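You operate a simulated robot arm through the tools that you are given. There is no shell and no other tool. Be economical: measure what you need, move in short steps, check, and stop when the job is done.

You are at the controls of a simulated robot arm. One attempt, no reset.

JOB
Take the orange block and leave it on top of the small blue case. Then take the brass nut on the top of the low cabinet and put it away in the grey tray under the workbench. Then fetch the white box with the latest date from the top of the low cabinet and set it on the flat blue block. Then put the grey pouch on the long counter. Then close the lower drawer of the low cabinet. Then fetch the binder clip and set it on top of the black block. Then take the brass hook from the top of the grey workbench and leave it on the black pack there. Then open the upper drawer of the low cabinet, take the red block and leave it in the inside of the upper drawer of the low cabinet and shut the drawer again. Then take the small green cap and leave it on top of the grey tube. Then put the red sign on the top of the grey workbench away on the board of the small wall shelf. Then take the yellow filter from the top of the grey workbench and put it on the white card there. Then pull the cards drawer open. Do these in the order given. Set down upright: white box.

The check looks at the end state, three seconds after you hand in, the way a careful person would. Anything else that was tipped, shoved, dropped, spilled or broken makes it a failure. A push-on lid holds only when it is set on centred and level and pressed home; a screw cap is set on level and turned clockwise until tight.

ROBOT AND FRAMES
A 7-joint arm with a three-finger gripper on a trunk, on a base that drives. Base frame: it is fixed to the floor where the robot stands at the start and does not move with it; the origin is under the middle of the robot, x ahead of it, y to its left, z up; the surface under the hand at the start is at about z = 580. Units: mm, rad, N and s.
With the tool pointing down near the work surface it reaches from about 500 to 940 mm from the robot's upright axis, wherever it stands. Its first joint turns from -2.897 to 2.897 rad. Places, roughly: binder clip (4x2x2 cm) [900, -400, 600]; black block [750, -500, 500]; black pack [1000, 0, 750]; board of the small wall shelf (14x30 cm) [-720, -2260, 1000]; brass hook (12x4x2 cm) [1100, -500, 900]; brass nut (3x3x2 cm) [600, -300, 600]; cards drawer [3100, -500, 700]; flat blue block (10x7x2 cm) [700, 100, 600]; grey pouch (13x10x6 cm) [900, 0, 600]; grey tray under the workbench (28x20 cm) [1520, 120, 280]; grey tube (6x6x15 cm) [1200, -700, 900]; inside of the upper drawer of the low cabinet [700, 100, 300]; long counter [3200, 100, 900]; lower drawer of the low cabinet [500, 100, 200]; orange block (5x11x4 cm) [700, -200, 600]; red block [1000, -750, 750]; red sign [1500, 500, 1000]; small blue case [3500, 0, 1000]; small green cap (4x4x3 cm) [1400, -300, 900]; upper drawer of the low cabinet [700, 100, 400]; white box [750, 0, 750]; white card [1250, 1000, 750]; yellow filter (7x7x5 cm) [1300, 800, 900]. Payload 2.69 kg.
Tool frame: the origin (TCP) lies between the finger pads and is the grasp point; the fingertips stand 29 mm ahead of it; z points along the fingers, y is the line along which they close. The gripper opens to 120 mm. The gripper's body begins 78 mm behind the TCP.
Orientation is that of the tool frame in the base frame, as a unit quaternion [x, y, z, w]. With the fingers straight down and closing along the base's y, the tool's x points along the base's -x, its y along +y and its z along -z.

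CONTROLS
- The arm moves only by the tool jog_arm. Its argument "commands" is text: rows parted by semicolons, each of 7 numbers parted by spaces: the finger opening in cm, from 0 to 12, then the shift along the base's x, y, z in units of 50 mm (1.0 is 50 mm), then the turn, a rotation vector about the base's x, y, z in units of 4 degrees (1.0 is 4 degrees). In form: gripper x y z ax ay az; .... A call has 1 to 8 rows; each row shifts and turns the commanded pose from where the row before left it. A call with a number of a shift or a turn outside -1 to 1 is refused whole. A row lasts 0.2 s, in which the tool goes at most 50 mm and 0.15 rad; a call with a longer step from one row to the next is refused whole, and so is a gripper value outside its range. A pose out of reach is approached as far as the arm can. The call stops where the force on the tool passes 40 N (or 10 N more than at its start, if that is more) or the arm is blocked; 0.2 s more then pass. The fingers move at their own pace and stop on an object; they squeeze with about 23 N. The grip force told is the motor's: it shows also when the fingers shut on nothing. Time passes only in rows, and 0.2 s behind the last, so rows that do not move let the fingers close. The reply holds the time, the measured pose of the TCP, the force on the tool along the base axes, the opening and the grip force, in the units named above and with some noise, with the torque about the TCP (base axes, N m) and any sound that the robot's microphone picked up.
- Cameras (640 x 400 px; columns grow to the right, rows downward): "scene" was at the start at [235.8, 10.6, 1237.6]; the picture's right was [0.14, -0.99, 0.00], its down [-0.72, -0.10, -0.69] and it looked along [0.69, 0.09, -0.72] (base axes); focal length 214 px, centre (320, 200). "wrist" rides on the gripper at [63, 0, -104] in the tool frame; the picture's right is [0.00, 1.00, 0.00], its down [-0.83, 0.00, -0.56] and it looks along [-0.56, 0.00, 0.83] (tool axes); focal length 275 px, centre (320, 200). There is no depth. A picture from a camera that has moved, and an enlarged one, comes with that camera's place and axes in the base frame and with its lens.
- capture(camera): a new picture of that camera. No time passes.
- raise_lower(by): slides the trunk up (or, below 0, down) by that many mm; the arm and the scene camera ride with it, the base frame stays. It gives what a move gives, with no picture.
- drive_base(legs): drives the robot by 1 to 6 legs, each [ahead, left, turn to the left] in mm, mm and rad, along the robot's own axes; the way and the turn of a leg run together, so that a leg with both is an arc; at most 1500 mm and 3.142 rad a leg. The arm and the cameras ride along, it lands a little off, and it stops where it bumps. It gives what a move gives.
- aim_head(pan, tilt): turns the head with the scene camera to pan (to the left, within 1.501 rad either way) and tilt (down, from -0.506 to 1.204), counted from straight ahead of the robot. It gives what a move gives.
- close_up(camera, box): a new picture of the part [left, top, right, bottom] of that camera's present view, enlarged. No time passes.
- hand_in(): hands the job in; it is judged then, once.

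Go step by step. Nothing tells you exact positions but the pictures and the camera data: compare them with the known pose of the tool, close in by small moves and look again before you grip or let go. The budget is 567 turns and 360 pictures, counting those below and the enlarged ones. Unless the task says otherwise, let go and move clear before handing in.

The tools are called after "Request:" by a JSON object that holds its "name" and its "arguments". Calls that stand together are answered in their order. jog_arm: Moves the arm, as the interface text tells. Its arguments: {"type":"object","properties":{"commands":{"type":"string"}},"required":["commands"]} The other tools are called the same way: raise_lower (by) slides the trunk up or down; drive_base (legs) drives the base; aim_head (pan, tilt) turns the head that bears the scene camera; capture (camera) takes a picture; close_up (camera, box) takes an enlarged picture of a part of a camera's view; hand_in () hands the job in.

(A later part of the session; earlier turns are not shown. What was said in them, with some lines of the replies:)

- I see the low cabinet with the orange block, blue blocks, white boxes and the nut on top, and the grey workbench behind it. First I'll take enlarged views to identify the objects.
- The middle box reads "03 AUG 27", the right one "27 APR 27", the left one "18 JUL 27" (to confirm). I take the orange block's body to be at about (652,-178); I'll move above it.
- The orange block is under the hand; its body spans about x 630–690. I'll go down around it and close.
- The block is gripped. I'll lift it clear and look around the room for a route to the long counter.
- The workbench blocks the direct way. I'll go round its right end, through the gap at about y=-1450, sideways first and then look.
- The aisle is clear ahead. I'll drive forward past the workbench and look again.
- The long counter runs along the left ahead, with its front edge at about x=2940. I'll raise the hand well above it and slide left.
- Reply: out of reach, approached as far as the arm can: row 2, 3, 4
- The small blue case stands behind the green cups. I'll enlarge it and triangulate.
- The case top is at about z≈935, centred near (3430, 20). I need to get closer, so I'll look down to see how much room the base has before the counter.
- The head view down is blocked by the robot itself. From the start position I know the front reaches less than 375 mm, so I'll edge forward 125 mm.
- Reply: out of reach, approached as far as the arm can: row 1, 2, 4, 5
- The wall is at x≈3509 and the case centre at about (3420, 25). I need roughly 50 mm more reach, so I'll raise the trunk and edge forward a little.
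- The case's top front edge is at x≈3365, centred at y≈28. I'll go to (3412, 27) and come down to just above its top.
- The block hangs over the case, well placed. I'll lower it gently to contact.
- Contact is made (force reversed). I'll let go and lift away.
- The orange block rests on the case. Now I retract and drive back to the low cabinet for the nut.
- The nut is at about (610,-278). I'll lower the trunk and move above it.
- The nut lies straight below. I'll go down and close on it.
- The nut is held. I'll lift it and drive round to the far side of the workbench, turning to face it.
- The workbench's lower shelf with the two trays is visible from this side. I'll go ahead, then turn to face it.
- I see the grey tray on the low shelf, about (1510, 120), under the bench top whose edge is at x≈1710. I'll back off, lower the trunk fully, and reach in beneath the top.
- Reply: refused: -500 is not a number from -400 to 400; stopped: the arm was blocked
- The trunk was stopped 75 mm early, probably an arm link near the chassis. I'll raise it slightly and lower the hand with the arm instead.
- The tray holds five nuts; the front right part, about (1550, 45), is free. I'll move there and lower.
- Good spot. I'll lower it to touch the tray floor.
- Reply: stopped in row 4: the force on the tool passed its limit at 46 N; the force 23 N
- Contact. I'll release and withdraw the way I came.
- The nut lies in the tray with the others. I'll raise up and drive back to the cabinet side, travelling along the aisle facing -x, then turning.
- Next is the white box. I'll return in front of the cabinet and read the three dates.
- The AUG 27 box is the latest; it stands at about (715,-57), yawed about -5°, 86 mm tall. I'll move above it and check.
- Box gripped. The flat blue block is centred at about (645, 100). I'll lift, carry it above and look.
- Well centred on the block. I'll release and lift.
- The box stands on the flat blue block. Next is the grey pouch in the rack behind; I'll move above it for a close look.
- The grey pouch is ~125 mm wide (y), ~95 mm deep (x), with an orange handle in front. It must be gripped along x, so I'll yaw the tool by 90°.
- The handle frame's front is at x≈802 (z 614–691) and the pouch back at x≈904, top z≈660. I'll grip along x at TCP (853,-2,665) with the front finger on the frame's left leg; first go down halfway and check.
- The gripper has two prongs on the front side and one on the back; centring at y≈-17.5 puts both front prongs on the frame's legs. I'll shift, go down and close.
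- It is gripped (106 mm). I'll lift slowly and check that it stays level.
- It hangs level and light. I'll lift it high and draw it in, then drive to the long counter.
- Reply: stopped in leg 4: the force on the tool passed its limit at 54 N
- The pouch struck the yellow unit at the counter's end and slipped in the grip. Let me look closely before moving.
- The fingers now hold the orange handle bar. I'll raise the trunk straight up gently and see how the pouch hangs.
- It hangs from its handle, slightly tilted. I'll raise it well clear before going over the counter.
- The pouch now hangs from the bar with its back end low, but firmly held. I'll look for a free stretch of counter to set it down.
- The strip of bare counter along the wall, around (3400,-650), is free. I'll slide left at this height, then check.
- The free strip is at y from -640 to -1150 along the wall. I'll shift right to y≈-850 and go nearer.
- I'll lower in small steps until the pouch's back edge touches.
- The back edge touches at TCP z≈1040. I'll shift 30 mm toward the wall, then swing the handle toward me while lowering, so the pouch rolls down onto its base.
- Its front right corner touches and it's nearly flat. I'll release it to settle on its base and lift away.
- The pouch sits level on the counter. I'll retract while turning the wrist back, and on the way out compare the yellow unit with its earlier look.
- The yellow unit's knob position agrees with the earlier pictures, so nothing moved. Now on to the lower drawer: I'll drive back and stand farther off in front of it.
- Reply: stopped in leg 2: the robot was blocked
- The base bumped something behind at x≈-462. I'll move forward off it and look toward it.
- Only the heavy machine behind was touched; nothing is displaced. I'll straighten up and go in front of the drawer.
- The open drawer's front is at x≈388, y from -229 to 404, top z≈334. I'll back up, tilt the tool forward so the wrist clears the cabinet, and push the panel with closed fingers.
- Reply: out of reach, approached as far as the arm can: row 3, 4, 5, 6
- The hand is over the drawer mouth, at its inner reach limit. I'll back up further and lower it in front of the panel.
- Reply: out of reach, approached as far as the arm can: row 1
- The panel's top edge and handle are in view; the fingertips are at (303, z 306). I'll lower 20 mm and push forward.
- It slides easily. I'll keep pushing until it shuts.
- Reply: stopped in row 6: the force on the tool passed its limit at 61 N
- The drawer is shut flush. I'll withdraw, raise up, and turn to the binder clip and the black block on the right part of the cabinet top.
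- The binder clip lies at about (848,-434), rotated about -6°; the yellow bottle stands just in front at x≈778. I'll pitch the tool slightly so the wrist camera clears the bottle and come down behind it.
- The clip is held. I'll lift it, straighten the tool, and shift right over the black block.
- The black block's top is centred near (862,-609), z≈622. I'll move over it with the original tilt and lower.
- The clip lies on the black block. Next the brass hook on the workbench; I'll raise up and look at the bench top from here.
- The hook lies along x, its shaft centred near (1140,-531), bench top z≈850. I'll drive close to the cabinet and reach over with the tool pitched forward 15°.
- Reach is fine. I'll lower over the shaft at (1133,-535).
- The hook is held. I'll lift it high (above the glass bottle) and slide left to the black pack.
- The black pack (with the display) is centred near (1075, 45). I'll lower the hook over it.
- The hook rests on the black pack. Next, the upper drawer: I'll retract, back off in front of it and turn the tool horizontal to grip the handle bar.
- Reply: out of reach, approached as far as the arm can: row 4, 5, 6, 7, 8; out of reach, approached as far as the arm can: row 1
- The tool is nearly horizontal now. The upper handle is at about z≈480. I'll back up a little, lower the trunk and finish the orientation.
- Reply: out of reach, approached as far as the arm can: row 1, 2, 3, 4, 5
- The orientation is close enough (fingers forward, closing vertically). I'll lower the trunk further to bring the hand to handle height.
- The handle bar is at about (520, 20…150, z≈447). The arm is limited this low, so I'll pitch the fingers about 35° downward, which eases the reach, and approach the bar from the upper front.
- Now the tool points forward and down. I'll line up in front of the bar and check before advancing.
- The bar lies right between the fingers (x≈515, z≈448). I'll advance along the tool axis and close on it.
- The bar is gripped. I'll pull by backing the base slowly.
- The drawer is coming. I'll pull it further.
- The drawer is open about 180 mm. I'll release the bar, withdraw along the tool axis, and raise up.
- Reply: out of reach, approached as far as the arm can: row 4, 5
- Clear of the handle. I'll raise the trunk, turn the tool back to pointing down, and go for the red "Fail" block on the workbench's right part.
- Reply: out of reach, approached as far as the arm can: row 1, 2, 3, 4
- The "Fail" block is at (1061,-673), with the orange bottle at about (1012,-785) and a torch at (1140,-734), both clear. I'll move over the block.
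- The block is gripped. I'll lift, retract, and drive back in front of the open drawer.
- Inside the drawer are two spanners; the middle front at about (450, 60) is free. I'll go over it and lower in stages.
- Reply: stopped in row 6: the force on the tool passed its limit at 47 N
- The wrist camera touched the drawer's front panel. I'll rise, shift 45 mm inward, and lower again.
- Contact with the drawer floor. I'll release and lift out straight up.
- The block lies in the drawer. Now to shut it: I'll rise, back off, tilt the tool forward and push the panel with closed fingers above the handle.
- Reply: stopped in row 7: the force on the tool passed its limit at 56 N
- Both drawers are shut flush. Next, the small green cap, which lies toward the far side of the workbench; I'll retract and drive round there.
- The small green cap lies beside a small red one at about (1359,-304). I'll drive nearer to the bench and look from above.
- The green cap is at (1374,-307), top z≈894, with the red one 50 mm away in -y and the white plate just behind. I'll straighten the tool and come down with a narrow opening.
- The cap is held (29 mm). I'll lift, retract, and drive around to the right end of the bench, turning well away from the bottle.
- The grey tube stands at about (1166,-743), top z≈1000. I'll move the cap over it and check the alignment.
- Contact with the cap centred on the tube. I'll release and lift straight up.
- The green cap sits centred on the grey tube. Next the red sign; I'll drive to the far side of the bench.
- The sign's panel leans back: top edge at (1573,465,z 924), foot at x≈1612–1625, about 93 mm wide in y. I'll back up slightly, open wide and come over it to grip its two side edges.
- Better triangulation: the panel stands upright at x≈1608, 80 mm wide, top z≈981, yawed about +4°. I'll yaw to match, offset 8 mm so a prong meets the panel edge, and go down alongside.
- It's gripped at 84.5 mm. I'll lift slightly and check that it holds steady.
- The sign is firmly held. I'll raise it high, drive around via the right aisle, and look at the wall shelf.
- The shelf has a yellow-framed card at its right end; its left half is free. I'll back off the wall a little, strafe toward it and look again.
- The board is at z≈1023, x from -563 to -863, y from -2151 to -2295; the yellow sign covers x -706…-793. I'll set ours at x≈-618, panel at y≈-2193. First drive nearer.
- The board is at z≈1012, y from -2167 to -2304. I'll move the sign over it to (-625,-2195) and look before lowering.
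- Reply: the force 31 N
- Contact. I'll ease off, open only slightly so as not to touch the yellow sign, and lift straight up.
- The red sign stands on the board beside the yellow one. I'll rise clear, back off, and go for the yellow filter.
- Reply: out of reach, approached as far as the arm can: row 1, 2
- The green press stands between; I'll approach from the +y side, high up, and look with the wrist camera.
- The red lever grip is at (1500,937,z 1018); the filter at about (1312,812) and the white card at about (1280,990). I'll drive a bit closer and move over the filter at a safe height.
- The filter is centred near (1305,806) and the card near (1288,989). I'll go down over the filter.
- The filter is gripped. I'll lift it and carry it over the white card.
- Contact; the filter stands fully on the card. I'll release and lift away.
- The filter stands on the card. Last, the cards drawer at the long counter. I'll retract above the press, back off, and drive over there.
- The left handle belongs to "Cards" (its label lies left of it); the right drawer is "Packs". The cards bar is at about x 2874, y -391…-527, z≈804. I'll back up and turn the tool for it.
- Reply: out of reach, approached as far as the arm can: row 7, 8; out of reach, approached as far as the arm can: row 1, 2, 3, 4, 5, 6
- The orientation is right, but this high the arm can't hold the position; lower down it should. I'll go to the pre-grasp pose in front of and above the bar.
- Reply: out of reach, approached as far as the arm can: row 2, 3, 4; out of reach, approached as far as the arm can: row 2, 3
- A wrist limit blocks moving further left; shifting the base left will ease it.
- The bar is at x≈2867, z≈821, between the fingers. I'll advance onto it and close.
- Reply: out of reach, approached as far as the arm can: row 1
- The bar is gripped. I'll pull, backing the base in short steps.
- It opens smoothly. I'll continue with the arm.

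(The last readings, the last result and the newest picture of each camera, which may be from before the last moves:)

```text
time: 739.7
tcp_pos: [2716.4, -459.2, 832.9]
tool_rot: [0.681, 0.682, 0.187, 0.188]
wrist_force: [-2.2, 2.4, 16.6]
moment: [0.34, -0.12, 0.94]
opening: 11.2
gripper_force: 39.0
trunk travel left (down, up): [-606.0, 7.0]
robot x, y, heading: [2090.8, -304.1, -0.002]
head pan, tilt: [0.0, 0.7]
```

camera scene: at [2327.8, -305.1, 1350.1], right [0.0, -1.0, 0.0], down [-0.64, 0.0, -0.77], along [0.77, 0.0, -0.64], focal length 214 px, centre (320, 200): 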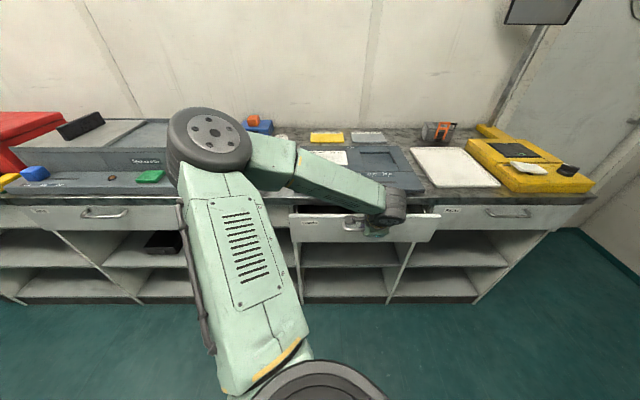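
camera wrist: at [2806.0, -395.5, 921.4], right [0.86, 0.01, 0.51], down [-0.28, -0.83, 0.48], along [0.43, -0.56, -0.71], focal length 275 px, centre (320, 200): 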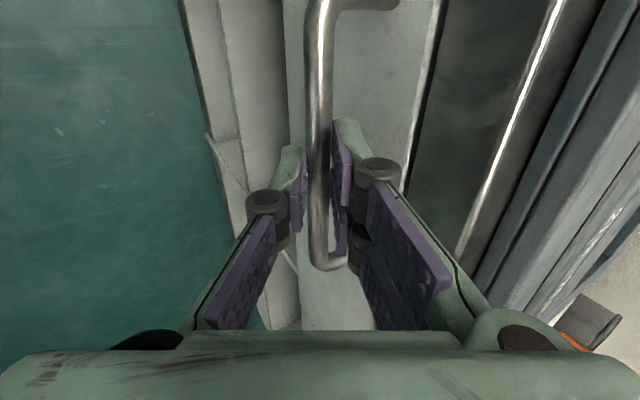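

Request:
{"name": "jog_arm", "arguments": {"commands": "0 -0.4 0 0 0 0 0;0 -0.4 0 0 0 0 0;0 -0.4 0 0 0 0 0;0 0 0 0 0 0 0"}}

Request:
{"name": "capture", "arguments": {"camera": "scene"}}

```text
time: 740.7
tcp_pos: [2656.5, -458.3, 831.2]
tool_rot: [0.682, 0.683, 0.186, 0.186]
wrist_force: [-1.4, 2.8, 15.7]
moment: [-0.57, -0.16, 0.42]
opening: 11.3
gripper_force: 38.4
trunk travel left (down, up): [-606.0, 7.0]
robot x, y, heading: [2088.4, -305.8, -0.001]
head pan, tilt: [0.0, 0.7]
```

```text
94 pictures are left
camera scene: at [2327.0, -305.0, 1350.3], right [0.0, -1.0, 0.0], down [-0.64, 0.0, -0.77], along [0.77, 0.0, -0.64], focal length 214 px, centre (320, 200)
```

scene: 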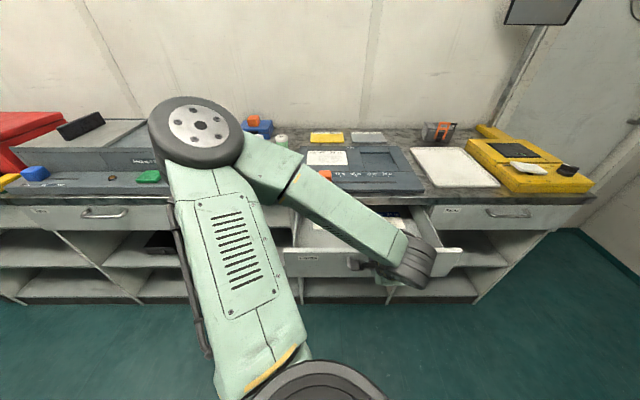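

Request:
{"name": "jog_arm", "arguments": {"commands": "0 -0.4 0 0 0 0 0;0 -0.4 0 0 0 0 0;0 -0.3 0 0 0 0 0;0 0 0 0 0 0 0"}}

```text
time: 741.7
tcp_pos: [2637.2, -483.1, 832.0]
tool_rot: [0.681, 0.684, 0.186, 0.183]
wrist_force: [-2.5, 28.5, -10.0]
moment: [0.22, 0.08, 0.77]
opening: 11.4
gripper_force: 38.6
out of reach, approached as far as the arm can: row 1, 2, 3
trunk travel left (down, up): [-606.0, 7.0]
robot x, y, heading: [2088.7, -302.7, -0.005]
head pan, tilt: [0.0, 0.7]
```

The drawer is open about 220 mm and the arm is at its limit. I'll release the handle and withdraw upward along the tool axis.

Request:
{"name": "jog_arm", "arguments": {"commands": "3 0.4 0 0 0 0 0;3 0.3 0 0 0 0 0;3 0 0 0 0 0 0;3 -0.2 0 0.4 0 0 0;3 -0.2 0 0.4 0 0 0;3 0 0 0.6 0 0 0;3 0 0 0.6 0 0 0;3 0 0 0 0 0 0"}}

Request:
{"name": "capture", "arguments": {"camera": "wrist"}}

Request:
{"name": "capture", "arguments": {"camera": "scene"}}

```text
time: 743.5
tcp_pos: [2653.2, -485.4, 933.7]
tool_rot: [0.682, 0.682, 0.186, 0.185]
wrist_force: [-0.5, 0.2, -0.4]
moment: [0.03, -0.04, 0.02]
opening: 30.1
gripper_force: 0.0
trunk travel left (down, up): [-606.0, 7.0]
robot x, y, heading: [2086.8, -304.1, -0.002]
head pan, tilt: [0.0, 0.7]
```

```text
93 pictures are left
camera wrist: at [2598.9, -422.1, 1023.1], right [0.86, 0.0, 0.51], down [-0.28, -0.83, 0.48], along [0.42, -0.56, -0.71], focal length 275 px, centre (320, 200)
```

wrist: 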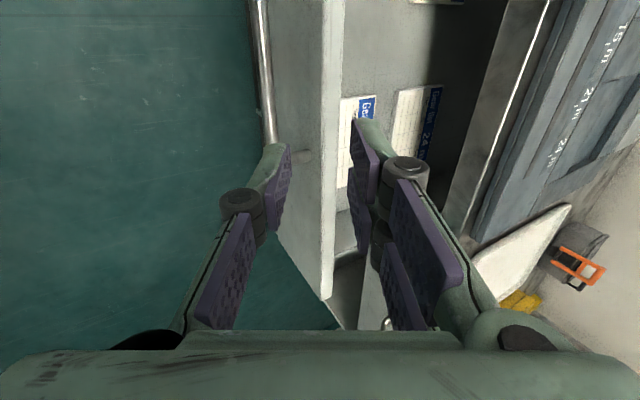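

```text
92 pictures are left
camera scene: at [2328.3, -305.5, 1350.0], right [0.0, -1.0, 0.0], down [-0.64, 0.0, -0.76], along [0.76, 0.0, -0.64], focal length 214 px, centre (320, 200)
```

scene: 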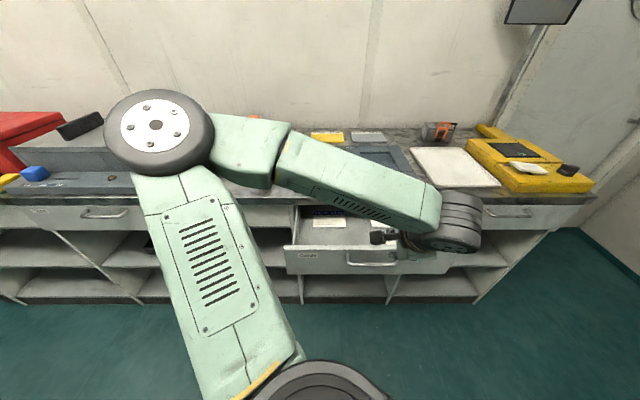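

The cards drawer stands open and the hand is clear. I'll lift away a bit more and take one last look.

Request:
{"name": "jog_arm", "arguments": {"commands": "4 -0.2 -0.4 0.7 0 0 0;4 -0.2 -0.4 0.7 0 0 0;4 0 0 0.5 0 0 0;4 0 0 0 0 0 0"}}

Request:
{"name": "aim_head", "arguments": {"pan": 0.1, "tilt": 0.55}}

Request:
{"name": "capture", "arguments": {"camera": "scene"}}

```text
time: 744.5
tcp_pos: [2632.7, -524.0, 1028.1]
tool_rot: [0.682, 0.683, 0.186, 0.186]
wrist_force: [0.3, 0.3, 0.2]
moment: [0.0, -0.01, -0.04]
opening: 40.0
gripper_force: 0.1
trunk travel left (down, up): [-606.0, 7.0]
robot x, y, heading: [2089.4, -303.4, -0.004]
head pan, tilt: [0.0, 0.7]
```

```text
time: 745.2
tcp_pos: [2633.5, -524.2, 1027.7]
tool_rot: [0.682, 0.682, 0.187, 0.186]
wrist_force: [0.4, -0.5, 0.5]
moment: [-0.02, 0.03, 0.0]
opening: 40.3
gripper_force: 0.0
trunk travel left (down, up): [-606.0, 7.0]
robot x, y, heading: [2088.9, -305.2, -0.001]
head pan, tilt: [0.099, 0.55]
```

```text
91 pictures are left
camera scene: at [2332.6, -296.6, 1363.1], right [0.1, -1.0, 0.0], down [-0.52, -0.05, -0.85], along [0.85, 0.08, -0.52], focal length 214 px, centre (320, 200)
```

scene: 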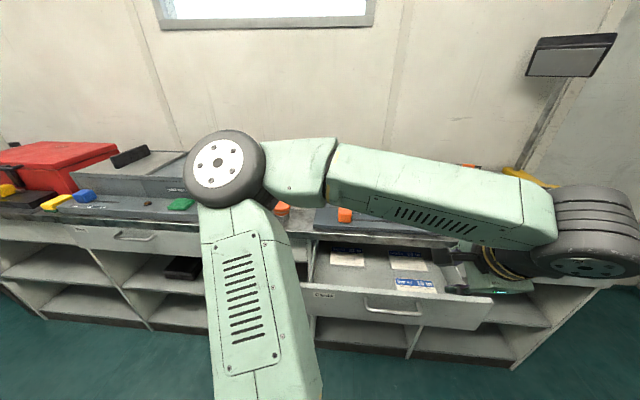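

The open drawer carries the "Cards" label, the hand is clear, and every step has been done in order, so I hand in.

Request:
{"name": "hand_in", "arguments": {}}

```text
The job is handed in.
```

All twelve steps were done in the order given and the job is handed in. Two things went off plan:

- **Grey pouch:** it struck the yellow unit at the end of the long counter and slipped in the grip. I set it down level on the counter, and the unit looked unmoved.
- **Base:** it backed once into the heavy machine near the wall shelf. Nothing looked displaced.
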